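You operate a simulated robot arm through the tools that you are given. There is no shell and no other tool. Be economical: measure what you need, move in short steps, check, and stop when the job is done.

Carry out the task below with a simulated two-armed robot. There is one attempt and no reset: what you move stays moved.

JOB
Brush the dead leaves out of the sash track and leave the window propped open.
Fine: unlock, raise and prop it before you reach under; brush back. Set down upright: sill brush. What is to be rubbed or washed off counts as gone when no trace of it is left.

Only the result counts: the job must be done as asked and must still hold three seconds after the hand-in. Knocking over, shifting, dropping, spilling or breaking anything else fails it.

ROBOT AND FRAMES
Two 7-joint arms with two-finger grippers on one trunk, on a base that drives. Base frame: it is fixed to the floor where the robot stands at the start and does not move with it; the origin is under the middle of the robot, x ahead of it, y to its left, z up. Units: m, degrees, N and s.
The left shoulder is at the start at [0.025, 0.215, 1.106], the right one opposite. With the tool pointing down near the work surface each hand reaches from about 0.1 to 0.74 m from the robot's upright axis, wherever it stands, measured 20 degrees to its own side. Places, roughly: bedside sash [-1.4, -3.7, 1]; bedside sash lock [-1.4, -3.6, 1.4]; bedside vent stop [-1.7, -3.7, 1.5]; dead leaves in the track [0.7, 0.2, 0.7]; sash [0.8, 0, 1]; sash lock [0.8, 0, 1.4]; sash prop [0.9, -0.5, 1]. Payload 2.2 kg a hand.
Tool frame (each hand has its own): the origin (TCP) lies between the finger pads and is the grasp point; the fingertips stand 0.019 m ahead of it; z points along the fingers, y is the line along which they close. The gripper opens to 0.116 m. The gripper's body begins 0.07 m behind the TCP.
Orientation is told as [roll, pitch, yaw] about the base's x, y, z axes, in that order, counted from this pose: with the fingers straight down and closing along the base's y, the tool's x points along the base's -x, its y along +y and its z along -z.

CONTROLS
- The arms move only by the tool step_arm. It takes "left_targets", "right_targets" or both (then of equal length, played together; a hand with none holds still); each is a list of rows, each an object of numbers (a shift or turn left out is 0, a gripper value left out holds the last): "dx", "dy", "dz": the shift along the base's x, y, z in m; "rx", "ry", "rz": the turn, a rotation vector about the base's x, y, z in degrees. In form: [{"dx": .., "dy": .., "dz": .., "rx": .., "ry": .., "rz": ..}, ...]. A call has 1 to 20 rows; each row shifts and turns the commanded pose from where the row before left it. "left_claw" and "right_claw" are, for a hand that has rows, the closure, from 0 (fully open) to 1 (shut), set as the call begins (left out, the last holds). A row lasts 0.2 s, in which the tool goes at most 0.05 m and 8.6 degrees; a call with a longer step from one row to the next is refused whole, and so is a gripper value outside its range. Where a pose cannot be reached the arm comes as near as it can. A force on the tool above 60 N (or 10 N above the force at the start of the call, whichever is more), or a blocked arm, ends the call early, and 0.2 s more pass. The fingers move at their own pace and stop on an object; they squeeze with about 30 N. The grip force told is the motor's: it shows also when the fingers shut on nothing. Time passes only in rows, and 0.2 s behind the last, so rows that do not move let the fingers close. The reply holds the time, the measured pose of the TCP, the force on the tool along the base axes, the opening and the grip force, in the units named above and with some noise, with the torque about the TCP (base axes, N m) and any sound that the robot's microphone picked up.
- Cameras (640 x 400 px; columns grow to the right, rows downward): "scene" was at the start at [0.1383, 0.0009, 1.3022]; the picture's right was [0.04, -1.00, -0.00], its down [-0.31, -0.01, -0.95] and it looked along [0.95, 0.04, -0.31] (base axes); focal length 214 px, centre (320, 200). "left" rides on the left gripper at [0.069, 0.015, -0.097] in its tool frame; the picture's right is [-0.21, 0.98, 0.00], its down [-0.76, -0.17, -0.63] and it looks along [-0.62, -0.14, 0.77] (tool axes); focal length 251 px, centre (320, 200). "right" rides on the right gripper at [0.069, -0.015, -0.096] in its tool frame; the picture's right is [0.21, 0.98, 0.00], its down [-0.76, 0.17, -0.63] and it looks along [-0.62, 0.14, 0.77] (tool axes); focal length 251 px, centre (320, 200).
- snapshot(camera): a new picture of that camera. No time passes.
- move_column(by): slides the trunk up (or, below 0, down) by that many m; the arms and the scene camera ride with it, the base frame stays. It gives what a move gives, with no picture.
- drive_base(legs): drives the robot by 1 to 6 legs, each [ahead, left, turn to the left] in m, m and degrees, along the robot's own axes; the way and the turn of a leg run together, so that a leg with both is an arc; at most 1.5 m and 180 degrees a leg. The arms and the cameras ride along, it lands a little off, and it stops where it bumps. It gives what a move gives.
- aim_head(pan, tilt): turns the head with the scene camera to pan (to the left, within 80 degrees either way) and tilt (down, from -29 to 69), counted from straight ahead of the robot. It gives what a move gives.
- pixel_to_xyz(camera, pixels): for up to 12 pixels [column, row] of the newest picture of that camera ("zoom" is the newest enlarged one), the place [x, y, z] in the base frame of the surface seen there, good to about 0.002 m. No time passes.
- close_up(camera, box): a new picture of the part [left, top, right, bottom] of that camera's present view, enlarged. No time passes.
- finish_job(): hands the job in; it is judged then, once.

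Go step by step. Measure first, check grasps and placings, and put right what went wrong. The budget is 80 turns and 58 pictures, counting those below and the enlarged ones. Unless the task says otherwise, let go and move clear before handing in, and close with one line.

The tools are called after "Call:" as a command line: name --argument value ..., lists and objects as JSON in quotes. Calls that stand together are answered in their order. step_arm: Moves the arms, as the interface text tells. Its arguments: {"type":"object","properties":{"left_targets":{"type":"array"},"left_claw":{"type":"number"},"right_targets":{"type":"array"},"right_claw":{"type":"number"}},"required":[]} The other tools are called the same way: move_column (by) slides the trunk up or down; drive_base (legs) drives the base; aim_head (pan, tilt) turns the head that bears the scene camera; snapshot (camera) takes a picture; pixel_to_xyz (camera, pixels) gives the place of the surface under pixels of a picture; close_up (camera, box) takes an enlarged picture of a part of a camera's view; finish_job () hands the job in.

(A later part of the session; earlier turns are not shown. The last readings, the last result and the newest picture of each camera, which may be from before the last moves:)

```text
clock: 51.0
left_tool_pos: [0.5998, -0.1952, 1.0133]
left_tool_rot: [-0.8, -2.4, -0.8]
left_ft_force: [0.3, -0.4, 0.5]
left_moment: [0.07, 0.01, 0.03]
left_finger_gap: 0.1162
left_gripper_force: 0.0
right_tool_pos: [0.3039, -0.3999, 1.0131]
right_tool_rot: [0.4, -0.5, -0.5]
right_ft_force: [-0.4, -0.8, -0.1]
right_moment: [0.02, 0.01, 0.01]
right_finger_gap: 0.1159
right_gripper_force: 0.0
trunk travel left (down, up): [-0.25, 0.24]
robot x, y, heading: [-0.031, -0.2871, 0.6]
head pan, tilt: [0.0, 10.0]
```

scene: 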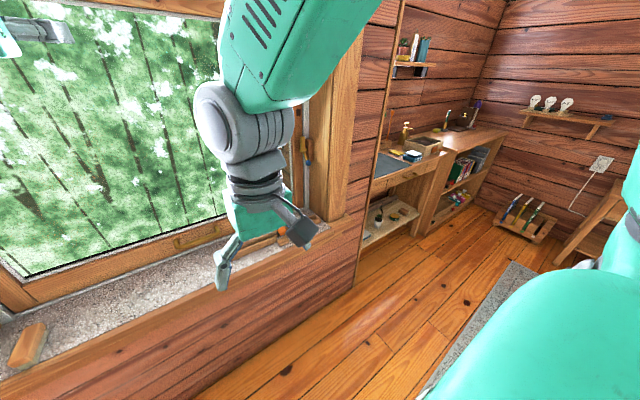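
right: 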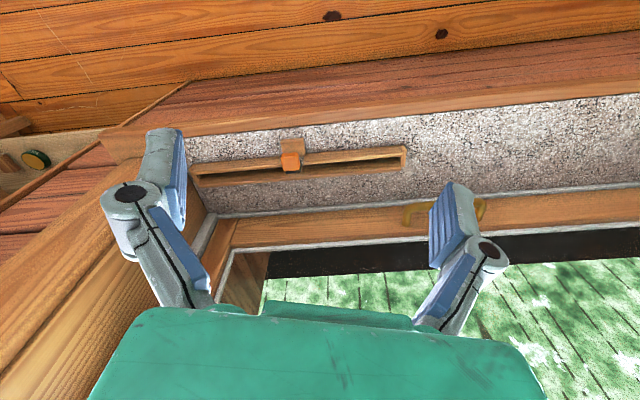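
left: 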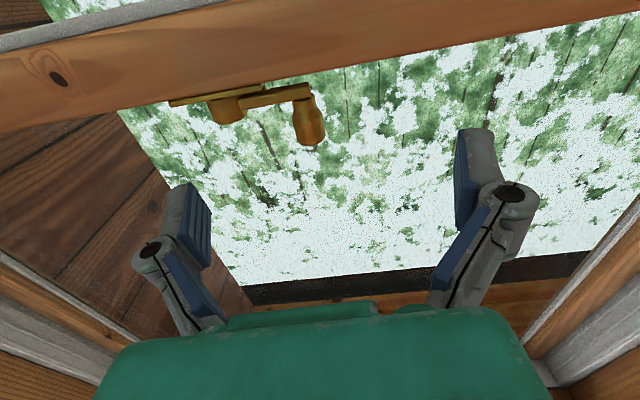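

The sway is dying out at heading 0 with the trunk low, so I'll work from here without raising the trunk. I'll drive ahead 0.11 m, which leaves the handle and prop on either side.

Call:
drive_base --legs '[[0.11, 0, 0]]'

Call:
aim_head --pan 10 --tilt 10

Call:
step_arm --left_targets '[{"rx": 2.57, "ry": -7.77, "dx": -0.02}, {"rx": 2.57, "ry": -7.77, "dx": -0.02}, {"rx": 2.57, "ry": -7.77, "dx": -0.02}, {"rx": 2.57, "ry": -7.77, "dx": -0.02, "dz": 0.03}, {"rx": 2.57, "ry": -7.77, "dz": 0.03, "dx": -0.02}, {"rx": 2.57, "ry": -7.77, "dz": 0.03, "dx": -0.02}, {"rx": 2.57, "ry": -7.77, "dz": 0.03, "dx": -0.02}, {"rx": 2.57, "ry": -7.77, "dz": 0.03, "dx": -0.02}, {"rx": 2.57, "ry": -7.77, "dz": 0.04}, {"rx": 2.57, "ry": -7.77, "dz": 0.04}, {"rx": 2.57, "ry": -7.77, "dz": 0.04}, {"dz": 0.04}, {"dz": 0.04}, {}]'

Call:
aim_head --pan 10 --tilt 9

Call:
aim_head --pan 10 --tilt 10

Call:
snapshot --camera "scene"

```text
clock: 52.2
left_tool_pos: [0.7114, -0.1767, 1.0115]
left_tool_rot: [-1.4, -2.3, -0.5]
left_ft_force: [0.4, 0.1, -0.2]
left_moment: [-0.08, 0.04, 0.01]
left_finger_gap: 0.1159
left_gripper_force: 0.1
right_tool_pos: [0.4171, -0.3826, 1.0162]
right_tool_rot: [-0.1, -0.6, -0.2]
right_ft_force: [0.0, 0.6, 0.6]
right_moment: [-0.03, 0.03, -0.01]
right_finger_gap: 0.1163
right_gripper_force: 0.0
trunk travel left (down, up): [-0.25, 0.24]
robot x, y, heading: [0.0787, -0.2797, 0.5]
head pan, tilt: [0.0, 10.0]
```

```text
clock: 52.9
left_tool_pos: [0.709, -0.181, 1.0137]
left_tool_rot: [-1.0, -2.4, -0.5]
left_ft_force: [0.4, -0.1, 0.2]
left_moment: [0.01, -0.03, -0.02]
left_finger_gap: 0.1161
left_gripper_force: 0.0
right_tool_pos: [0.4136, -0.389, 1.0129]
right_tool_rot: [0.0, -0.2, -0.2]
right_ft_force: [0.3, 0.3, -0.7]
right_moment: [-0.02, 0.02, 0.03]
right_finger_gap: 0.1159
right_gripper_force: 0.1
trunk travel left (down, up): [-0.25, 0.24]
robot x, y, heading: [0.0839, -0.2844, 0.9]
head pan, tilt: [10.0, 10.0]
```

```text
clock: 55.9
left_tool_pos: [0.5484, -0.1802, 1.3661]
left_tool_rot: [96.0, -71.0, -79.4]
left_ft_force: [0.1, 0.6, -0.5]
left_moment: [0.01, 0.01, 0.05]
left_finger_gap: 0.1159
left_gripper_force: 0.1
right_tool_pos: [0.414, -0.385, 1.0144]
right_tool_rot: [0.0, -0.4, -0.1]
right_ft_force: [1.1, 0.2, -0.6]
right_moment: [0.0, 0.0, 0.0]
right_finger_gap: 0.116
right_gripper_force: 0.1
trunk travel left (down, up): [-0.25, 0.24]
robot x, y, heading: [0.0764, -0.2817, 0.7]
head pan, tilt: [10.0, 10.0]
```

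```text
clock: 56.5
left_tool_pos: [0.5485, -0.1812, 1.3649]
left_tool_rot: [95.9, -71.1, -79.2]
left_ft_force: [0.0, 0.0, 0.5]
left_moment: [0.01, -0.02, 0.01]
left_finger_gap: 0.1164
left_gripper_force: 0.0
right_tool_pos: [0.4131, -0.3866, 1.0141]
right_tool_rot: [-0.1, -0.5, -0.2]
right_ft_force: [-0.4, 0.1, 1.0]
right_moment: [-0.04, -0.01, -0.02]
right_finger_gap: 0.1161
right_gripper_force: 0.1
trunk travel left (down, up): [-0.25, 0.24]
robot x, y, heading: [0.0786, -0.2802, 0.6]
head pan, tilt: [10.0, 9.0]
```

```text
clock: 57.1
left_tool_pos: [0.5487, -0.181, 1.3651]
left_tool_rot: [96.1, -71.0, -79.2]
left_ft_force: [0.5, 0.6, 0.1]
left_moment: [-0.03, 0.0, -0.02]
left_finger_gap: 0.1161
left_gripper_force: 0.0
right_tool_pos: [0.4141, -0.3857, 1.015]
right_tool_rot: [-0.2, -0.5, -0.2]
right_ft_force: [-0.2, -0.3, -1.0]
right_moment: [-0.02, 0.01, -0.01]
right_finger_gap: 0.1162
right_gripper_force: 0.1
trunk travel left (down, up): [-0.25, 0.24]
robot x, y, heading: [0.08, -0.283, 0.9]
head pan, tilt: [10.0, 10.0]
```

```text
39 pictures are left
```

scene: 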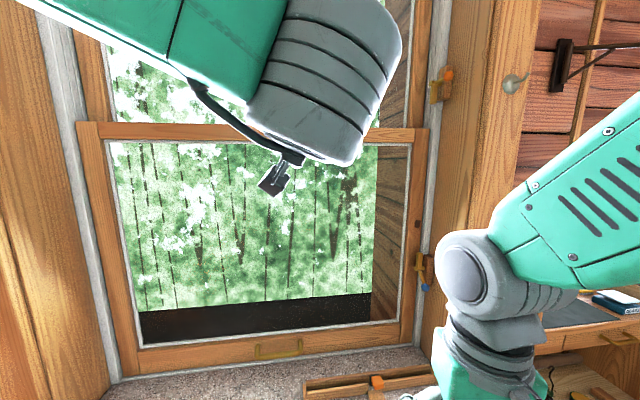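

The sway is gone. The left hand points along the window normal but is rolled ~19°; I'll level it and line it up with the knob, 9 cm short.

Call:
step_arm --left_targets '[{"rx": -6, "ry": -2, "dx": -0.0128, "dy": 0.039, "dz": 0.024}, {"rx": -6, "ry": -2, "dx": -0.0128, "dy": 0.039, "dz": 0.024}, {"rx": -6, "ry": -2, "dx": -0.0128, "dy": 0.039, "dz": 0.024}, {"dx": 0.038, "dy": 0.0126}, {"dx": 0.038, "dy": 0.0126}, {"dx": 0.038, "dy": 0.0126}, {"dx": 0.038, "dy": 0.0126}, {}, {}]'

Call:
snapshot --camera "left"

Call:
snapshot --camera "scene"

```text
clock: 59.1
left_tool_pos: [0.6657, -0.0167, 1.4365]
left_tool_rot: [-179.9, -87.5, -163.0]
left_ft_force: [0.8, -0.7, -0.1]
left_moment: [0.0, 0.0, 0.05]
left_finger_gap: 0.1161
left_gripper_force: 0.1
right_tool_pos: [0.4146, -0.3878, 1.0142]
right_tool_rot: [0.0, -0.4, -0.1]
right_ft_force: [1.2, -0.1, -0.2]
right_moment: [-0.01, 0.01, 0.02]
right_finger_gap: 0.1159
right_gripper_force: 0.0
trunk travel left (down, up): [-0.25, 0.24]
robot x, y, heading: [0.0793, -0.2863, 0.8]
head pan, tilt: [10.0, 10.0]
```

```text
38 pictures are left
```

left: 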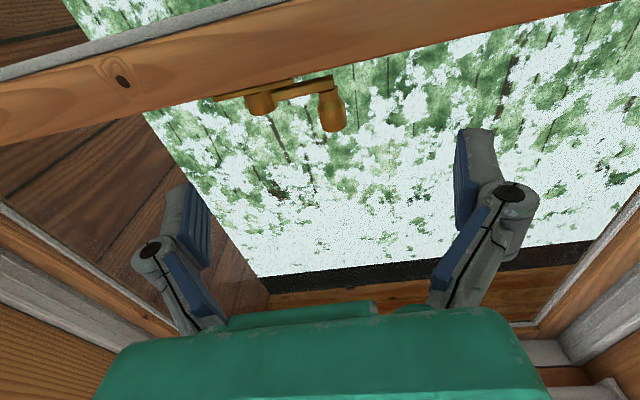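

```text
37 pictures are left
```

scene: 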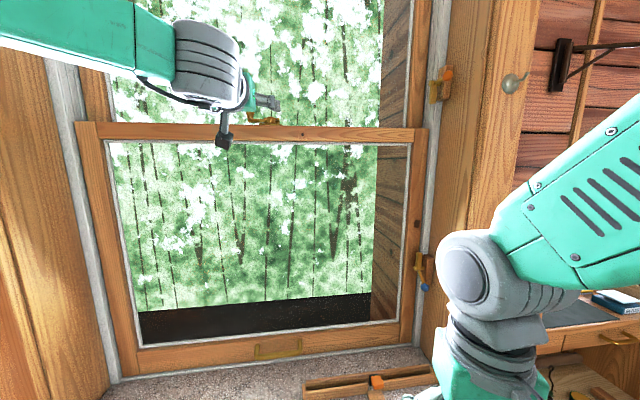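

The knob (332,110) is centred between the fingers. I'll go up 9 mm to clear the barrel and advance with the fingers partly closed.

Call:
step_arm --left_claw 0.35 --left_targets '[{"dz": 0.009}, {"dx": 0.0316, "dy": 0.0105}, {"dx": 0.0316, "dy": 0.0105}, {"dx": 0.0316, "dy": 0.0105}, {}]'

Call:
close_up --camera "left" --box '[160, 40, 480, 240]'

Call:
close_up --camera "scene" --box '[200, 75, 328, 155]'

```text
clock: 60.3
left_tool_pos: [0.7571, 0.0216, 1.4442]
left_tool_rot: [-175.8, -87.5, -167.2]
left_ft_force: [0.3, 0.8, -0.2]
left_moment: [0.0, 0.01, -0.02]
left_finger_gap: 0.0755
left_gripper_force: 0.0
right_tool_pos: [0.4134, -0.385, 1.0142]
right_tool_rot: [-0.3, -0.4, -0.2]
right_ft_force: [-0.7, -0.2, 0.7]
right_moment: [0.02, -0.01, 0.03]
right_finger_gap: 0.1158
right_gripper_force: 0.0
trunk travel left (down, up): [-0.25, 0.24]
robot x, y, heading: [0.0785, -0.2826, 0.4]
head pan, tilt: [10.0, 10.0]
```

```text
2.00 times, centred on (320, 140) of left
```

zoom: 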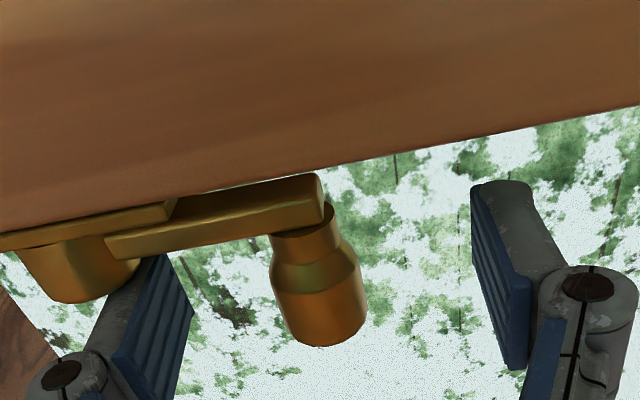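

```text
5.00 times, centred on (264, 115) of scene
```

zoom: 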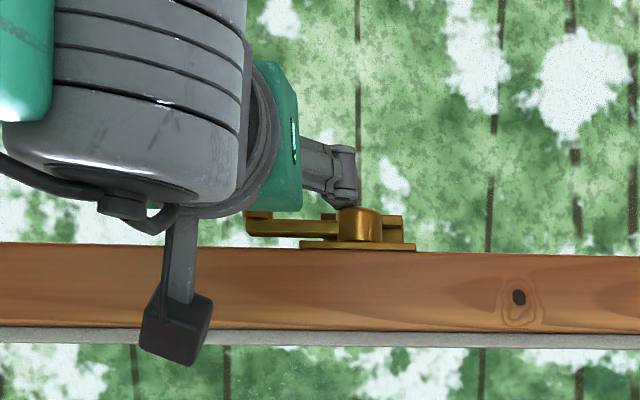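

The knob stands between the finger pads. Closing on it.

Call:
step_arm --left_claw 1.0 --left_targets '[{}, {}, {}, {}]'

```text
clock: 61.3
left_tool_pos: [0.7577, 0.02, 1.4432]
left_tool_rot: [-176.6, -87.4, -166.2]
left_ft_force: [0.1, 0.5, 0.5]
left_moment: [0.12, -0.08, 0.05]
left_finger_gap: 0.0162
left_gripper_force: 42.3
right_tool_pos: [0.4124, -0.3847, 1.0126]
right_tool_rot: [-0.1, -0.4, -0.2]
right_ft_force: [-0.6, -0.4, 0.7]
right_moment: [0.0, 0.03, -0.02]
right_finger_gap: 0.1159
right_gripper_force: 0.0
trunk travel left (down, up): [-0.25, 0.24]
robot x, y, heading: [0.0838, -0.2843, 0.7]
head pan, tilt: [10.0, 10.0]
```

Gripped (gap 16 mm, 42 N). I'll start pulling the knob toward the room along its arc and watch the forces.

Call:
step_arm --left_targets '[{"dx": -0.0061, "dy": -0.003}, {"dx": -0.0061, "dy": -0.003}, {"dx": -0.0103, "dy": -0.0088}, {}]'

Call:
close_up --camera "left" --box '[160, 40, 480, 240]'

```text
clock: 62.3
left_tool_pos: [0.7366, 0.0002, 1.443]
left_tool_rot: [178.5, -87.6, -161.7]
left_ft_force: [10.6, -7.5, 1.8]
left_moment: [0.19, -0.42, -0.01]
left_finger_gap: 0.0116
left_gripper_force: 38.2
right_tool_pos: [0.4154, -0.3886, 1.0124]
right_tool_rot: [0.0, -0.1, -0.1]
right_ft_force: [0.1, 0.1, 0.3]
right_moment: [0.0, 0.0, 0.01]
right_finger_gap: 0.1161
right_gripper_force: 0.1
trunk travel left (down, up): [-0.25, 0.24]
robot x, y, heading: [0.0756, -0.2828, 0.7]
head pan, tilt: [10.0, 10.0]
```

```text
2.00 times, centred on (320, 140) of left
```

zoom: 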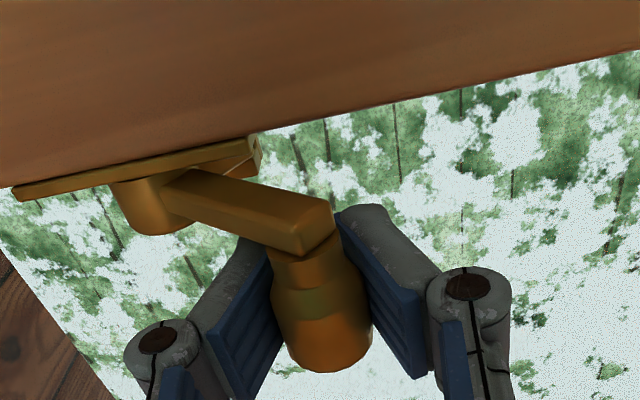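

The lever has turned about 30° and the knob follows. Continuing the arc.

Call:
step_arm --left_targets '[{"dx": -0.004, "dy": -0.01}, {"dx": -0.0044, "dy": -0.0128}, {"dx": -0.001, "dy": -0.0135}, {"dx": 0.0025, "dy": -0.0134}, {}]'

Call:
close_up --camera "left" --box '[160, 40, 480, 240]'

Call:
close_up --camera "scene" --box '[200, 75, 328, 155]'

```text
clock: 63.5
left_tool_pos: [0.7306, -0.0361, 1.4415]
left_tool_rot: [-171.7, -87.6, -171.0]
left_ft_force: [30.6, 16.6, 13.8]
left_moment: [0.1, 0.39, 0.37]
left_finger_gap: 0.0108
left_gripper_force: 38.3
right_tool_pos: [0.4165, -0.3827, 1.0111]
right_tool_rot: [-0.3, 0.3, -0.3]
right_ft_force: [-0.4, 0.0, 0.0]
right_moment: [-0.02, -0.03, 0.0]
right_finger_gap: 0.1162
right_gripper_force: 0.0
trunk travel left (down, up): [-0.25, 0.24]
robot x, y, heading: [0.0802, -0.2835, 0.4]
head pan, tilt: [10.0, 10.0]
```

```text
2.00 times, centred on (320, 140) of left
```

zoom: 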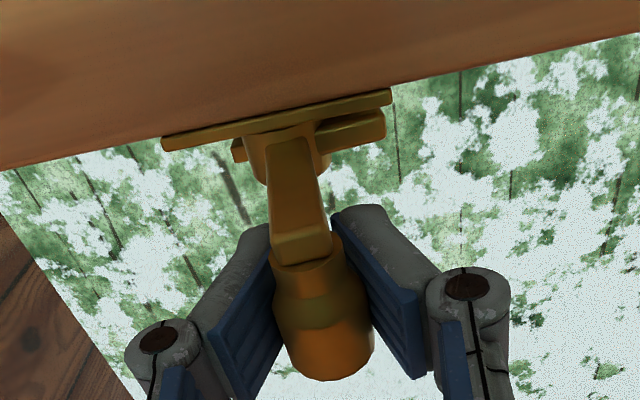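

```text
5.00 times, centred on (264, 115) of scene
```

zoom: 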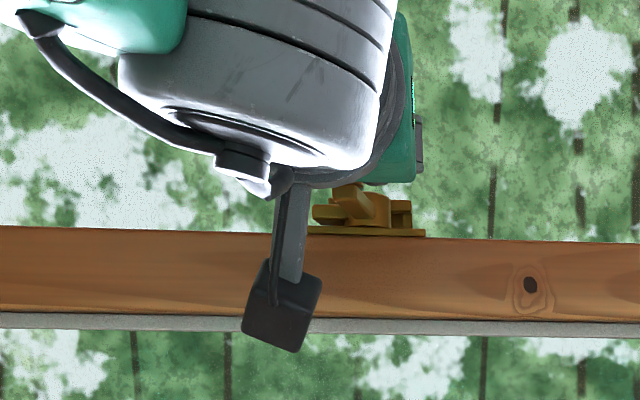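

The lever now points into the room (~80°), with a ~35 N radial pull. I'll ease forward and push a bit further to feel for the stop.

Call:
step_arm --left_targets '[{"dx": 0.0065, "dy": -0.002}, {"dx": 0.003, "dy": -0.009}, {"dx": 0.005, "dy": -0.009}, {}]'

Call:
close_up --camera "left" --box '[160, 40, 480, 240]'

```text
clock: 64.5
left_tool_pos: [0.739, -0.0412, 1.4433]
left_tool_rot: [-161.3, -87.5, 179.6]
left_ft_force: [-13.4, 47.9, -5.4]
left_moment: [0.11, 0.0, -0.38]
left_finger_gap: 0.006
left_gripper_force: 34.1
right_tool_pos: [0.4132, -0.3786, 1.018]
right_tool_rot: [-0.5, -0.8, -0.2]
right_ft_force: [-0.1, -0.7, 0.8]
right_moment: [-0.01, 0.02, 0.04]
right_finger_gap: 0.1161
right_gripper_force: 0.1
trunk travel left (down, up): [-0.25, 0.24]
robot x, y, heading: [0.079, -0.2837, 0.7]
head pan, tilt: [10.0, 10.0]
```

```text
2.00 times, centred on (320, 140) of left
```

zoom: 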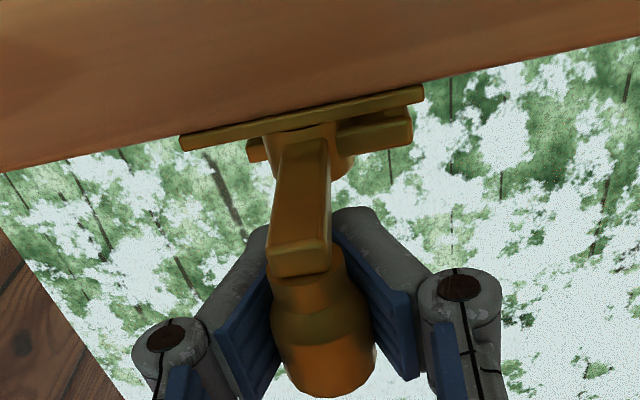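

A hard lateral stop (48 N) at about 90° says the lock is fully turned. I'll unload, open and withdraw.

Call:
step_arm --left_targets '[{"dx": -0.003, "dy": 0.009}, {}]'

Call:
step_arm --left_claw 0.4 --left_targets '[{}, {}, {"dx": -0.04, "dy": -0.0126}, {"dx": -0.04, "dy": -0.0126}, {"dx": -0.04, "dy": -0.0126}, {"dx": -0.03, "dy": -0.01}, {}]'

Call:
close_up --camera "scene" --box '[200, 75, 328, 155]'

```text
clock: 65.1
left_tool_pos: [0.7395, -0.0412, 1.4426]
left_tool_rot: [-169.1, -87.5, -173.2]
left_ft_force: [-0.4, 36.4, 1.2]
left_moment: [-0.24, -0.06, -0.32]
left_finger_gap: 0.0059
left_gripper_force: 34.1
right_tool_pos: [0.4143, -0.3801, 1.0164]
right_tool_rot: [-0.4, -0.6, -0.3]
right_ft_force: [0.5, 0.2, -0.8]
right_moment: [-0.06, -0.02, 0.01]
right_finger_gap: 0.1162
right_gripper_force: 0.1
trunk travel left (down, up): [-0.25, 0.24]
robot x, y, heading: [0.0798, -0.2831, 0.6]
head pan, tilt: [10.0, 10.0]
```

```text
clock: 66.7
left_tool_pos: [0.5878, -0.0986, 1.4438]
left_tool_rot: [-175.8, -87.5, -167.1]
left_ft_force: [-0.4, 1.0, 0.4]
left_moment: [0.05, -0.02, -0.01]
left_finger_gap: 0.0696
left_gripper_force: 0.0
right_tool_pos: [0.4152, -0.3829, 1.0143]
right_tool_rot: [-0.2, -0.4, -0.2]
right_ft_force: [1.4, 0.1, -0.5]
right_moment: [-0.05, -0.01, -0.02]
right_finger_gap: 0.1158
right_gripper_force: 0.0
trunk travel left (down, up): [-0.25, 0.24]
robot x, y, heading: [0.08, -0.2837, 0.9]
head pan, tilt: [10.0, 10.0]
```

```text
5.00 times, centred on (264, 115) of scene
```

zoom: 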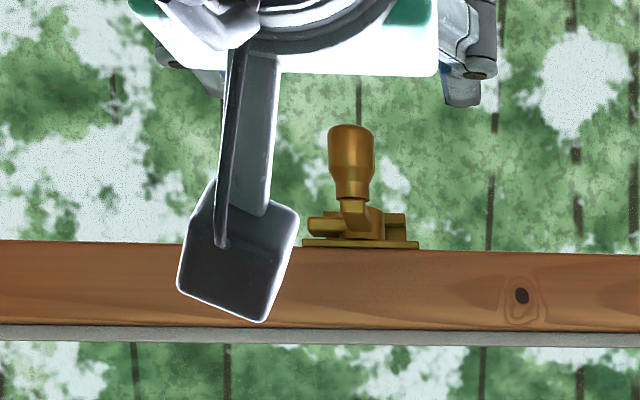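

The lock lever now points into the room: unlocked. I'll lower the left hand and roll it so the fingers close vertically, tilted 30° down, to take the sash handle.

Call:
step_arm --left_targets '[{"rx": 7.77, "ry": 2.57, "dz": -0.03}, {"rx": 7.77, "ry": 2.57, "dz": -0.036}, {"rx": 7.77, "ry": 2.57, "dz": -0.036}, {"rx": 7.77, "ry": 2.57, "dz": -0.036}, {"rx": 7.77, "ry": 2.57, "dz": -0.036}, {"rx": 7.77, "ry": 2.57, "dz": -0.036}, {"rx": 7.77, "ry": 2.57, "dz": -0.036}, {"rx": 7.77, "ry": 2.57, "dz": -0.036}, {"rx": 7.77, "ry": 2.57, "dz": -0.036}, {"rx": 7.77, "ry": 2.57, "dz": -0.036}, {"rx": 7.77, "ry": 2.57, "dz": -0.036}, {"rx": -2.35, "ry": 7.12, "dz": -0.036}, {"rx": -2.35, "ry": 7.12, "dz": -0.036}, {"rx": -2.35, "ry": 7.12, "dz": -0.036}, {"rx": -2.35, "ry": 7.12, "dz": -0.036}, {}]'

Call:
aim_head --pan 10 --tilt 30

Call:
snapshot --camera "scene"

```text
clock: 70.1
left_tool_pos: [0.5954, -0.0905, 0.9238]
left_tool_rot: [58.3, -5.6, -70.8]
left_ft_force: [-0.2, 0.5, 0.2]
left_moment: [-0.02, 0.04, 0.01]
left_finger_gap: 0.0698
left_gripper_force: 0.1
right_tool_pos: [0.4133, -0.3861, 1.0139]
right_tool_rot: [-0.2, -0.3, -0.2]
right_ft_force: [0.3, 0.2, 0.0]
right_moment: [-0.01, -0.01, -0.01]
right_finger_gap: 0.1159
right_gripper_force: 0.0
trunk travel left (down, up): [-0.25, 0.24]
robot x, y, heading: [0.0781, -0.2798, 0.6]
head pan, tilt: [10.0, 10.0]
```

```text
clock: 70.9
left_tool_pos: [0.5959, -0.0901, 0.9209]
left_tool_rot: [58.1, -5.3, -70.6]
left_ft_force: [0.5, 0.6, 0.1]
left_moment: [-0.02, -0.02, 0.03]
left_finger_gap: 0.0694
left_gripper_force: 0.0
right_tool_pos: [0.4135, -0.3855, 1.0135]
right_tool_rot: [-0.2, -0.2, -0.2]
right_ft_force: [0.2, -0.2, -0.2]
right_moment: [0.0, -0.02, 0.02]
right_finger_gap: 0.1163
right_gripper_force: 0.0
trunk travel left (down, up): [-0.25, 0.24]
robot x, y, heading: [0.0795, -0.2806, 0.4]
head pan, tilt: [10.0, 30.0]
```

```text
29 pictures are left
```

scene: 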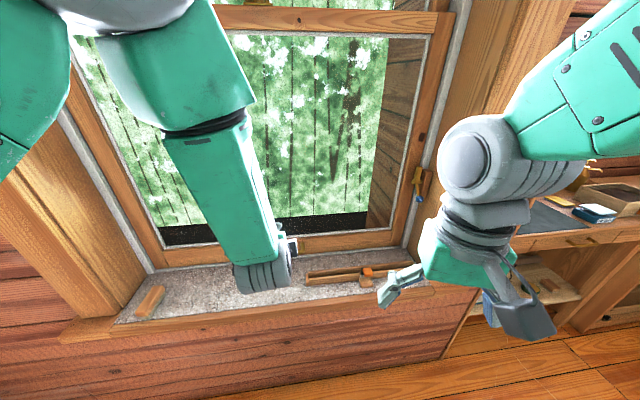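

The hand is oriented well (p≈31° below horizontal, closing in the vertical plane). I'll use the hand camera to measure the handle bar.

Call:
snapshot --camera "left"

```text
28 pictures are left
```

left: 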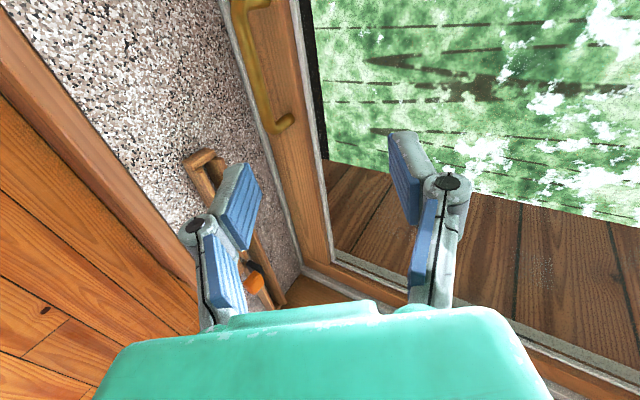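

Call:
pixel_to_xyz --camera "left" --pixels '[[242, 30], [252, 70], [258, 100], [264, 120], [285, 122], [285, 60], [230, 80], [226, 150]]'

```text
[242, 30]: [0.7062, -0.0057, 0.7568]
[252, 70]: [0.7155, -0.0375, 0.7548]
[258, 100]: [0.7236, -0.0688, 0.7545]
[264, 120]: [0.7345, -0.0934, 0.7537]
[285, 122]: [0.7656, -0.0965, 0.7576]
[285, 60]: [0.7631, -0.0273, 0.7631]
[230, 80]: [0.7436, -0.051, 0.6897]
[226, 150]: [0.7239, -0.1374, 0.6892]
```

The bar runs at n≈0.673, z≈0.756, with the sill at z 0.69. I'll move to standoff and then approach along the fingers.

Call:
step_arm --left_claw 0.45 --left_targets '[{"dx": 0.0158, "dy": 0.0079, "dz": -0.031}, {"dx": 0.0158, "dy": 0.0079, "dz": -0.031}, {"dx": 0.0158, "dy": 0.0079, "dz": -0.031}, {"dx": 0.0158, "dy": 0.0079, "dz": -0.03}, {}, {"dx": 0.0215, "dy": 0.0071, "dz": -0.014}, {"dx": 0.0215, "dy": 0.0071, "dz": -0.014}, {}]'

Call:
snapshot --camera "left"

```text
clock: 72.7
left_tool_pos: [0.694, -0.0562, 0.7609]
left_tool_rot: [58.8, -1.3, -74.0]
left_ft_force: [0.2, 0.3, 0.0]
left_moment: [0.0, -0.01, -0.02]
left_finger_gap: 0.0637
left_gripper_force: 0.0
right_tool_pos: [0.4142, -0.3859, 1.0135]
right_tool_rot: [-0.1, -0.3, -0.2]
right_ft_force: [-0.5, -1.3, 0.0]
right_moment: [0.02, 0.01, -0.02]
right_finger_gap: 0.1158
right_gripper_force: 0.0
trunk travel left (down, up): [-0.25, 0.24]
robot x, y, heading: [0.0799, -0.2832, 0.5]
head pan, tilt: [10.0, 30.0]
```

```text
27 pictures are left
```

left: 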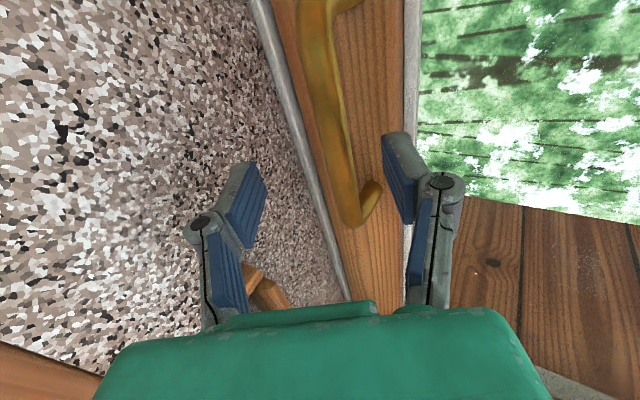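

The bar needs about 12 mm shift toward the upper finger and the hand 12 mm left. I'll narrow the fingers slightly, advance and close.

Call:
step_arm --left_claw 0.58 --left_targets '[{}, {"dx": -0.0038, "dy": 0.0114, "dz": 0.004}, {"dx": 0.01, "dy": 0.0033}, {"dx": 0.01, "dy": 0.0033, "dz": -0.004}, {"dx": 0.01, "dy": 0.0033, "dz": -0.004}, {}]'

Call:
step_arm --left_claw 1.0 --left_targets '[{}, {}, {}, {}]'

Call:
snapshot --camera "left"

```text
clock: 74.1
left_tool_pos: [0.7208, -0.0364, 0.7568]
left_tool_rot: [58.9, -1.5, -73.8]
left_ft_force: [0.2, -0.1, 0.5]
left_moment: [-0.01, -0.01, -0.01]
left_finger_gap: 0.0486
left_gripper_force: 0.1
right_tool_pos: [0.4145, -0.3869, 1.0138]
right_tool_rot: [-0.1, -0.2, -0.2]
right_ft_force: [0.1, 1.0, -0.2]
right_moment: [0.0, -0.03, -0.01]
right_finger_gap: 0.1161
right_gripper_force: 0.1
trunk travel left (down, up): [-0.25, 0.24]
robot x, y, heading: [0.0773, -0.2843, 0.6]
head pan, tilt: [10.0, 30.0]
```

```text
clock: 75.1
left_tool_pos: [0.721, -0.0357, 0.7554]
left_tool_rot: [58.6, -1.3, -73.9]
left_ft_force: [-7.3, -2.2, -11.7]
left_moment: [-0.07, 0.08, 0.1]
left_finger_gap: 0.0093
left_gripper_force: 36.7
right_tool_pos: [0.4128, -0.386, 1.0122]
right_tool_rot: [-0.1, -0.1, -0.2]
right_ft_force: [0.5, 0.0, 0.6]
right_moment: [-0.02, 0.02, 0.02]
right_finger_gap: 0.1158
right_gripper_force: 0.0
trunk travel left (down, up): [-0.25, 0.24]
robot x, y, heading: [0.078, -0.2845, 0.6]
head pan, tilt: [10.0, 30.0]
```

```text
26 pictures are left
```

left: 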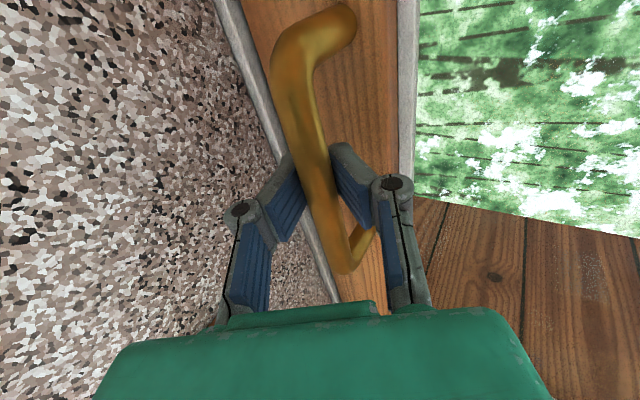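

The handle is firmly gripped (9 mm gap). I'll start a gentle lift to test weight and the lock.

Call:
step_arm --left_targets '[{"dz": 0.008}, {"dz": 0.01}, {"dz": 0.01}, {"dz": 0.01}, {}]'

```text
clock: 76.3
left_tool_pos: [0.7222, -0.0357, 0.7948]
left_tool_rot: [58.9, -1.4, -73.7]
left_ft_force: [-13.4, 1.4, -8.1]
left_moment: [0.09, 0.07, -0.14]
left_finger_gap: 0.0075
left_gripper_force: 35.2
right_tool_pos: [0.4119, -0.3865, 1.013]
right_tool_rot: [-0.2, -0.1, -0.2]
right_ft_force: [0.7, -0.1, 0.6]
right_moment: [0.01, 0.03, 0.01]
right_finger_gap: 0.116
right_gripper_force: 0.1
trunk travel left (down, up): [-0.25, 0.24]
robot x, y, heading: [0.0798, -0.2847, 0.6]
head pan, tilt: [10.0, 30.0]
```

It rose 4 cm with only ~8 N. I'll continue another 8 cm and check with a picture that the sash comes along.

Call:
step_arm --left_targets '[{"dz": 0.02}, {"dz": 0.02}, {"dz": 0.02}, {"dz": 0.02}, {}]'

Call:
snapshot --camera "scene"

```text
clock: 77.5
left_tool_pos: [0.7223, -0.034, 0.8669]
left_tool_rot: [58.3, -1.5, -73.3]
left_ft_force: [24.8, -20.1, -7.2]
left_moment: [0.49, 0.18, 0.63]
left_finger_gap: 0.0064
left_gripper_force: 34.7
right_tool_pos: [0.4167, -0.3892, 1.0102]
right_tool_rot: [0.0, 0.3, -0.2]
right_ft_force: [0.2, -0.3, 0.5]
right_moment: [0.01, -0.01, 0.01]
right_finger_gap: 0.116
right_gripper_force: 0.1
trunk travel left (down, up): [-0.25, 0.24]
robot x, y, heading: [0.0767, -0.2825, 0.4]
head pan, tilt: [10.0, 30.0]
```

```text
25 pictures are left
```

scene: 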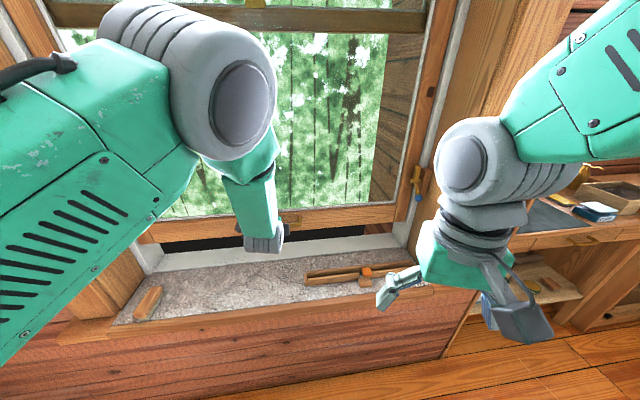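

The sash is rising. I'll continue lifting about 0.15 m, easing the command slightly to the right to relax the side force.

Call:
step_arm --left_targets '[{"dz": 0.02, "dx": 0.002, "dy": -0.003}, {"dz": 0.02, "dx": 0.002, "dy": -0.001}, {"dz": 0.02}, {"dz": 0.02}, {"dz": 0.02}, {"dz": 0.02}, {"dz": 0.02}, {}]'

```text
clock: 78.8
left_tool_pos: [0.7185, -0.0267, 0.911]
left_tool_rot: [53.6, -1.3, -72.3]
left_ft_force: [50.3, -15.0, -10.3]
left_moment: [0.1, 0.11, -0.43]
left_finger_gap: 0.0079
left_gripper_force: 35.9
right_tool_pos: [0.4096, -0.3847, 1.0042]
right_tool_rot: [-0.2, 1.6, -0.3]
right_ft_force: [-1.2, 0.2, -0.3]
right_moment: [0.0, 0.0, 0.02]
right_finger_gap: 0.1161
right_gripper_force: 0.0
trunk travel left (down, up): [-0.25, 0.24]
robot x, y, heading: [0.0845, -0.2815, 0.6]
head pan, tilt: [10.0, 30.0]
stopped in row 6 (left hand): the force on the tool passed its limit at 65 N (the readings are from after the stop); the commanded pose is now the measured one
```

The lift stopped at z 0.911 with a 50 N pull along x, but only ~10 N vertical, so the arm pose is the trouble rather than the sash. I'll check the resting force.

Call:
step_arm --left_targets '[{"dx": 0.002}, {}]'

Call:
snapshot --camera "scene"

```text
clock: 79.4
left_tool_pos: [0.7177, -0.0265, 0.9132]
left_tool_rot: [53.5, -1.9, -71.8]
left_ft_force: [38.4, -21.6, -3.1]
left_moment: [0.36, 0.19, -0.3]
left_finger_gap: 0.0079
left_gripper_force: 36.0
right_tool_pos: [0.4084, -0.3864, 1.006]
right_tool_rot: [0.0, 1.3, -0.2]
right_ft_force: [-0.1, 0.1, 0.0]
right_moment: [0.01, 0.01, 0.03]
right_finger_gap: 0.1161
right_gripper_force: 0.0
trunk travel left (down, up): [-0.25, 0.24]
robot x, y, heading: [0.0805, -0.2823, 0.2]
head pan, tilt: [10.0, 30.0]
```

```text
24 pictures are left
```

scene: 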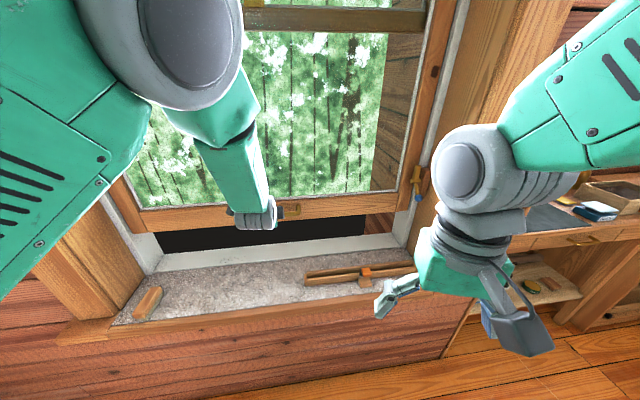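

The sash is up 15 cm but the left elbow is folded awkwardly. I'll relax the side load with a small shift, then carry the sash further up with the trunk.

Call:
step_arm --left_targets '[{"dx": 0.004, "dy": -0.004}, {"dx": 0.003, "dy": -0.003}, {}]'

Call:
move_column --by 0.04

```text
clock: 80.2
left_tool_pos: [0.7183, -0.025, 0.9123]
left_tool_rot: [52.8, -2.7, -70.5]
left_ft_force: [6.8, -15.9, 6.8]
left_moment: [0.64, 0.23, -0.67]
left_finger_gap: 0.0081
left_gripper_force: 35.4
right_tool_pos: [0.4058, -0.3864, 1.0093]
right_tool_rot: [-0.1, 0.6, -0.2]
right_ft_force: [0.4, -0.6, 0.1]
right_moment: [0.0, 0.01, 0.03]
right_finger_gap: 0.1159
right_gripper_force: 0.0
trunk travel left (down, up): [-0.25, 0.24]
robot x, y, heading: [0.0802, -0.2823, 0.4]
head pan, tilt: [10.0, 30.0]
```

```text
clock: 81.0
left_tool_pos: [0.7192, -0.0246, 0.9488]
left_tool_rot: [52.8, -2.2, -70.6]
left_ft_force: [5.8, -21.1, -2.5]
left_moment: [0.78, 0.27, -0.38]
left_finger_gap: 0.0071
left_gripper_force: 35.4
right_tool_pos: [0.4067, -0.3866, 1.0486]
right_tool_rot: [0.0, 0.8, -0.2]
right_ft_force: [-1.2, -0.3, -0.4]
right_moment: [0.0, 0.01, 0.02]
right_finger_gap: 0.1162
right_gripper_force: 0.1
trunk travel left (down, up): [-0.29, 0.2]
robot x, y, heading: [0.0848, -0.2814, 0.5]
head pan, tilt: [10.0, 30.0]
```

The trunk lift works smoothly. I'll raise a further 0.165 m to bring the sash bottom above the prop.

Call:
move_column --by 0.165

Call:
aim_head --pan -22 --tilt 30

Call:
snapshot --camera "scene"

```text
clock: 82.9
left_tool_pos: [0.718, -0.0224, 1.1126]
left_tool_rot: [52.7, -2.0, -70.7]
left_ft_force: [5.1, -17.4, -6.8]
left_moment: [0.82, 0.31, -0.48]
left_finger_gap: 0.0065
left_gripper_force: 34.9
right_tool_pos: [0.4065, -0.386, 1.2128]
right_tool_rot: [0.0, 0.9, -0.2]
right_ft_force: [0.7, 0.7, 0.4]
right_moment: [0.04, -0.01, 0.01]
right_finger_gap: 0.116
right_gripper_force: 0.1
trunk travel left (down, up): [-0.455, 0.035]
robot x, y, heading: [0.0812, -0.2833, 0.5]
head pan, tilt: [10.0, 30.0]
```

```text
clock: 83.8
left_tool_pos: [0.7191, -0.0238, 1.1127]
left_tool_rot: [52.5, -2.1, -70.7]
left_ft_force: [4.0, -15.9, -5.0]
left_moment: [0.78, 0.23, -0.51]
left_finger_gap: 0.0065
left_gripper_force: 34.6
right_tool_pos: [0.4078, -0.386, 1.2127]
right_tool_rot: [-0.1, 0.9, -0.3]
right_ft_force: [-0.7, 0.6, 0.9]
right_moment: [0.04, 0.02, -0.01]
right_finger_gap: 0.1158
right_gripper_force: 0.0
trunk travel left (down, up): [-0.455, 0.035]
robot x, y, heading: [0.0778, -0.2871, 0.5]
head pan, tilt: [-22.0, 30.0]
```

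```text
23 pictures are left
```

scene: 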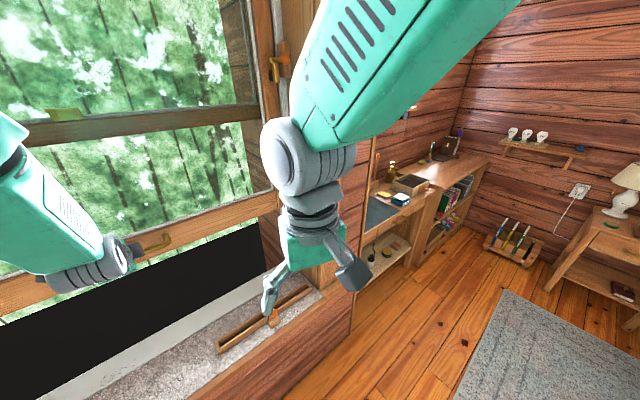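

The sash is up (bottom about z 1.05) and steady. Next I'll turn the right hand to point forward, then roll it so its fingers can grip the prop's blue knob from above and below.

Call:
step_arm --right_claw 0.6 --right_targets '[{"ry": -8.2, "dx": 0.02, "dz": -0.02, "dy": -0.004}, {"ry": -8.2, "dx": 0.02, "dz": -0.02, "dy": -0.004}, {"ry": -8.2, "dx": 0.02, "dz": -0.02, "dy": -0.004}, {"ry": -8.2, "dx": 0.02, "dz": -0.02, "dy": -0.004}, {"ry": -8.2, "dx": 0.02, "dz": -0.02, "dy": -0.004}, {"ry": -8.2, "dx": 0.02, "dz": -0.02, "dy": -0.004}, {"ry": -8.2, "dx": 0.02, "dz": -0.02, "dy": -0.004}, {"ry": -8.2, "dx": 0.02, "dz": -0.02, "dy": -0.004}, {"ry": -8.2, "dx": 0.02, "dz": -0.02, "dy": -0.004}, {"ry": -8.2, "dx": 0.02, "dz": -0.02, "dy": -0.004}, {"ry": -8.2}]'

Call:
step_arm --right_targets '[{"rx": 8.2}, {"rx": 8.2}, {"rx": 8.2}, {"rx": 8.2}, {"rx": 8.2}, {"rx": 8.2}, {"rx": 8.2}, {"rx": 8.2}, {"rx": 8.2}, {"rx": 8.2}, {"rx": 8.2}, {}]'

Call:
snapshot --camera "scene"

```text
clock: 86.2
left_tool_pos: [0.7195, -0.0212, 1.1117]
left_tool_rot: [52.5, -2.2, -70.5]
left_ft_force: [16.5, -9.8, 5.7]
left_moment: [0.98, 0.37, -0.32]
left_finger_gap: 0.0058
left_gripper_force: 33.7
right_tool_pos: [0.605, -0.4187, 1.0182]
right_tool_rot: [124.0, -89.8, -124.0]
right_ft_force: [0.5, 0.0, -0.9]
right_moment: [-0.02, -0.03, 0.01]
right_finger_gap: 0.0462
right_gripper_force: 0.0
right hand out of reach, approached as far as the arm can: row 4
trunk travel left (down, up): [-0.455, 0.035]
robot x, y, heading: [0.0816, -0.2791, 0.7]
head pan, tilt: [-22.0, 30.0]
```

```text
clock: 88.8
left_tool_pos: [0.7198, -0.0223, 1.1117]
left_tool_rot: [52.4, -2.4, -70.4]
left_ft_force: [17.4, -7.5, -1.0]
left_moment: [0.77, 0.28, -0.39]
left_finger_gap: 0.0062
left_gripper_force: 33.8
right_tool_pos: [0.6056, -0.4209, 1.0193]
right_tool_rot: [89.5, 0.6, -90.2]
right_ft_force: [0.1, -0.5, -0.6]
right_moment: [0.01, 0.01, -0.03]
right_finger_gap: 0.0466
right_gripper_force: 0.0
trunk travel left (down, up): [-0.455, 0.035]
robot x, y, heading: [0.0768, -0.2832, 0.6]
head pan, tilt: [-22.0, 30.0]
```

```text
22 pictures are left
```

scene: 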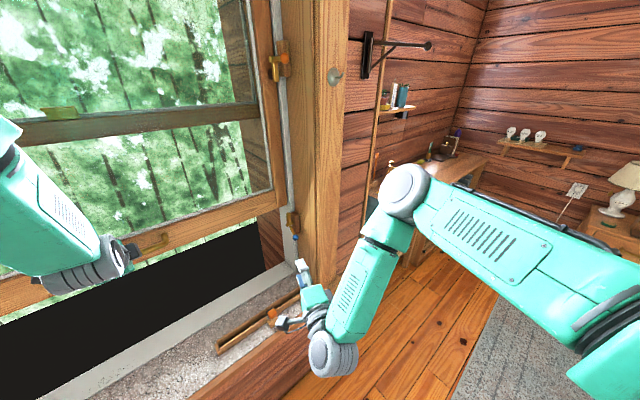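

The right hand points forward as wanted, and the prop is visible at (293,222) with its blue knob at (296,237). I'll measure it.

Call:
close_up --camera "scene" --box '[264, 190, 328, 250]'

```text
6.67 times, centred on (296, 220) of scene
```

zoom: 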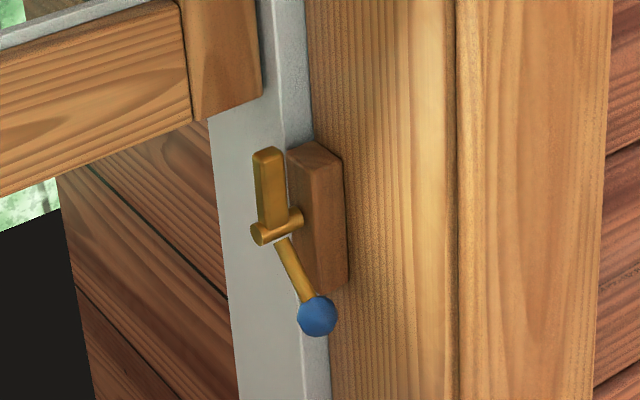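

Call:
pixel_to_xyz --camera "zoom" --pixels '[[317, 315], [317, 300], [300, 285], [282, 245], [265, 235], [268, 155], [232, 100], [215, 110], [330, 290], [345, 200], [130, 160], [370, 330]]'

```text
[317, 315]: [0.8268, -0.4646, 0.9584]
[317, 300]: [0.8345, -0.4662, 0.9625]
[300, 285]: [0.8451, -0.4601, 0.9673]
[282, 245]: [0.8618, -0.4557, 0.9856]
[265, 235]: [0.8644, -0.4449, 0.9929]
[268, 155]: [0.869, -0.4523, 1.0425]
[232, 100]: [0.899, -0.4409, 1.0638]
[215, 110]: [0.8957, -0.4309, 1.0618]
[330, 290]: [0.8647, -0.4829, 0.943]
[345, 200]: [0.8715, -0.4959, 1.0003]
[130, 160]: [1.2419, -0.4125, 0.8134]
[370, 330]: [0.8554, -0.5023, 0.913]
```

Knob centre is about [0.837,-0.463,0.955], pivot [0.872,-0.452,0.995], sash bottom 1.06. I'll align the right hand and advance onto the knob.

Call:
step_arm --right_targets '[{"dy": -0.021, "dz": -0.032}, {"dy": -0.021, "dz": -0.032}, {"dx": 0.04}, {"dx": 0.04}, {"dx": 0.04}, {"dx": 0.04}, {"dx": 0.03}, {"dx": 0.027}, {}]'

Call:
close_up --camera "scene" --box '[248, 180, 344, 260]'

```text
clock: 90.8
left_tool_pos: [0.7201, -0.0212, 1.1116]
left_tool_rot: [52.5, -2.3, -70.6]
left_ft_force: [17.5, -6.6, -0.4]
left_moment: [0.72, 0.24, -0.57]
left_finger_gap: 0.0059
left_gripper_force: 33.8
right_tool_pos: [0.8244, -0.461, 0.9533]
right_tool_rot: [89.6, 0.6, -90.3]
right_ft_force: [0.3, -1.5, 0.3]
right_moment: [-0.02, -0.01, 0.0]
right_finger_gap: 0.0466
right_gripper_force: 0.0
trunk travel left (down, up): [-0.455, 0.035]
robot x, y, heading: [0.0803, -0.2817, 0.7]
head pan, tilt: [-22.0, 30.0]
```

```text
5.00 times, centred on (296, 220) of scene
```

zoom: 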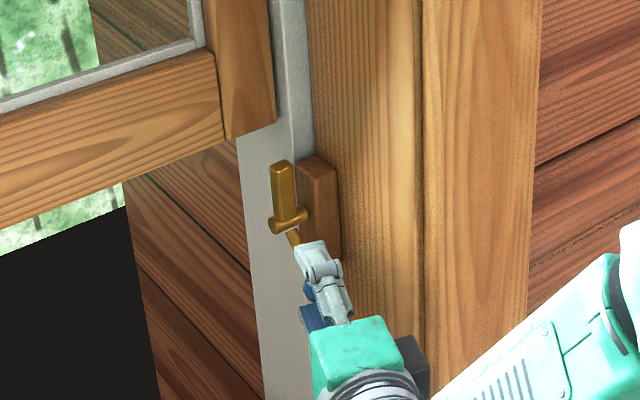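

The fingers straddle the knob. Closing.

Call:
step_arm --right_claw 1.0 --right_targets '[{}, {}, {}]'

```text
clock: 91.7
left_tool_pos: [0.72, -0.0208, 1.1123]
left_tool_rot: [52.5, -2.4, -70.4]
left_ft_force: [30.0, -5.7, -10.5]
left_moment: [0.71, 0.3, -0.46]
left_finger_gap: 0.0057
left_gripper_force: 33.3
right_tool_pos: [0.8234, -0.4606, 0.9552]
right_tool_rot: [89.7, 0.4, -90.2]
right_ft_force: [-15.4, -3.0, 8.3]
right_moment: [-0.02, -1.05, 0.18]
right_finger_gap: 0.0264
right_gripper_force: 44.8
trunk travel left (down, up): [-0.455, 0.035]
robot x, y, heading: [0.0771, -0.2818, 0.5]
head pan, tilt: [-22.0, 30.0]
```

Gripped at 26 mm. Now the arc: up and slightly roomward, then back out.

Call:
step_arm --right_targets '[{"dx": -0.006, "dy": -0.0028, "dz": 0.0109}, {"dx": -0.0055, "dy": -0.0018, "dz": 0.0128}, {"dx": -0.0023, "dy": -0.0008, "dz": 0.0139}, {"dx": 0.0013, "dy": 0.0004, "dz": 0.014}, {}]'

Call:
close_up --camera "scene" --box '[248, 180, 344, 260]'

```text
clock: 92.8
left_tool_pos: [0.7236, -0.0191, 1.1088]
left_tool_rot: [52.2, -2.3, -70.2]
left_ft_force: [11.5, -8.9, 11.5]
left_moment: [0.82, 0.4, -0.45]
left_finger_gap: 0.0059
left_gripper_force: 30.6
right_tool_pos: [0.8161, -0.4671, 1.0056]
right_tool_rot: [89.3, 0.5, -90.1]
right_ft_force: [29.9, 11.9, -13.8]
right_moment: [-0.11, 0.32, 0.55]
right_finger_gap: 0.0189
right_gripper_force: 44.4
trunk travel left (down, up): [-0.455, 0.035]
robot x, y, heading: [0.0802, -0.2811, 0.8]
head pan, tilt: [-22.0, 30.0]
```

```text
5.00 times, centred on (296, 220) of scene
```

zoom: 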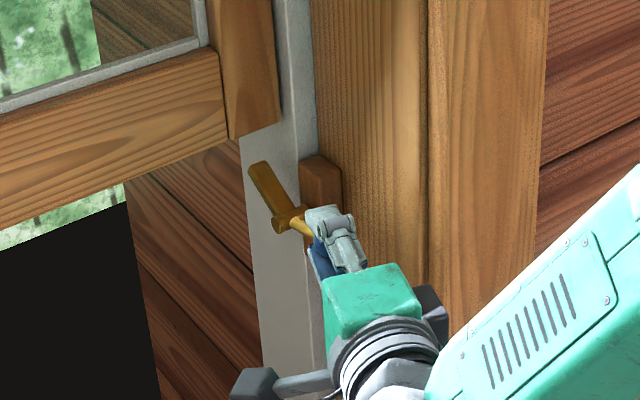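

The pawl swings outward under the sash as expected (about 45°). Continuing the arc to the stop.

Call:
step_arm --right_targets '[{"dx": 0.004, "dy": 0.0015, "dz": 0.012}, {"dx": 0.006, "dy": 0.002, "dz": 0.0125}, {"dx": 0.008, "dy": 0.0026, "dz": 0.0115}, {}]'

Call:
close_up --camera "scene" --box '[248, 180, 344, 260]'

```text
clock: 93.8
left_tool_pos: [0.7233, -0.0183, 1.1111]
left_tool_rot: [52.4, -2.5, -70.2]
left_ft_force: [50.7, 10.5, -12.4]
left_moment: [-0.14, 0.33, -1.38]
left_finger_gap: 0.0057
left_gripper_force: 30.8
right_tool_pos: [0.8238, -0.4624, 1.0315]
right_tool_rot: [88.6, 0.4, -90.3]
right_ft_force: [-51.5, -12.6, -24.4]
right_moment: [-1.41, 1.64, -1.26]
right_finger_gap: 0.026
right_gripper_force: 45.1
trunk travel left (down, up): [-0.455, 0.035]
robot x, y, heading: [0.0809, -0.2848, 0.5]
head pan, tilt: [-22.0, 30.0]
```

```text
5.00 times, centred on (296, 220) of scene
```

zoom: 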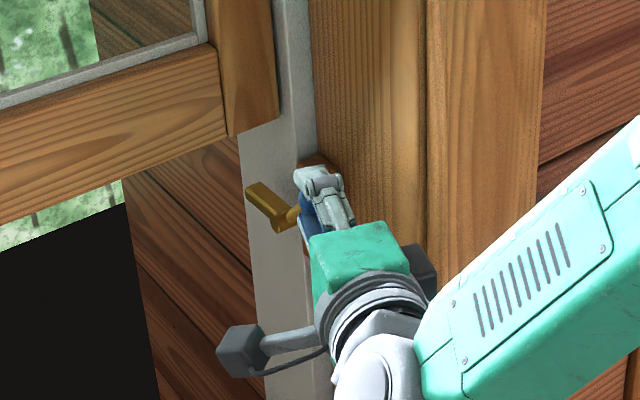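

The pawl is nearly horizontal and at its stop. While the right hand holds it, I'll ease both hands' loads and lower the sash onto it with the left arm.

Call:
step_arm --right_targets '[{"dx": -0.003}, {"dx": -0.002}, {}, {}, {}, {}]' --left_targets '[{"dx": 0.003}, {"dx": 0.002}, {"dz": -0.008}, {"dz": -0.01}, {"dz": -0.01}, {}]'

```text
clock: 95.2
left_tool_pos: [0.7321, -0.0236, 1.0915]
left_tool_rot: [53.8, -2.0, -70.9]
left_ft_force: [42.8, 9.8, 11.7]
left_moment: [-0.35, 0.79, -0.63]
left_finger_gap: 0.0001
left_gripper_force: 28.7
right_tool_pos: [0.8205, -0.4624, 1.0327]
right_tool_rot: [88.7, 0.4, -90.2]
right_ft_force: [-33.3, -9.3, -28.5]
right_moment: [0.13, 1.0, 0.17]
right_finger_gap: 0.0241
right_gripper_force: 44.4
trunk travel left (down, up): [-0.455, 0.035]
robot x, y, heading: [0.08, -0.2792, 0.4]
head pan, tilt: [-22.0, 30.0]
```

The left fingers have shut to zero, so they may have slipped off the bar. Checking.

Call:
snapshot --camera "scene"

Call:
snapshot --camera "left"

```text
17 pictures are left
```

scene: 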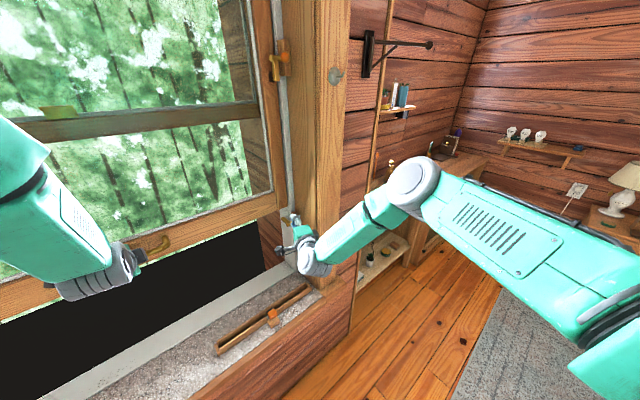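

```text
16 pictures are left
```

left: 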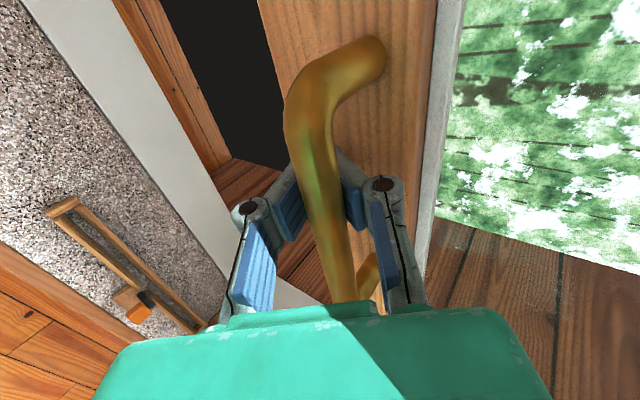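

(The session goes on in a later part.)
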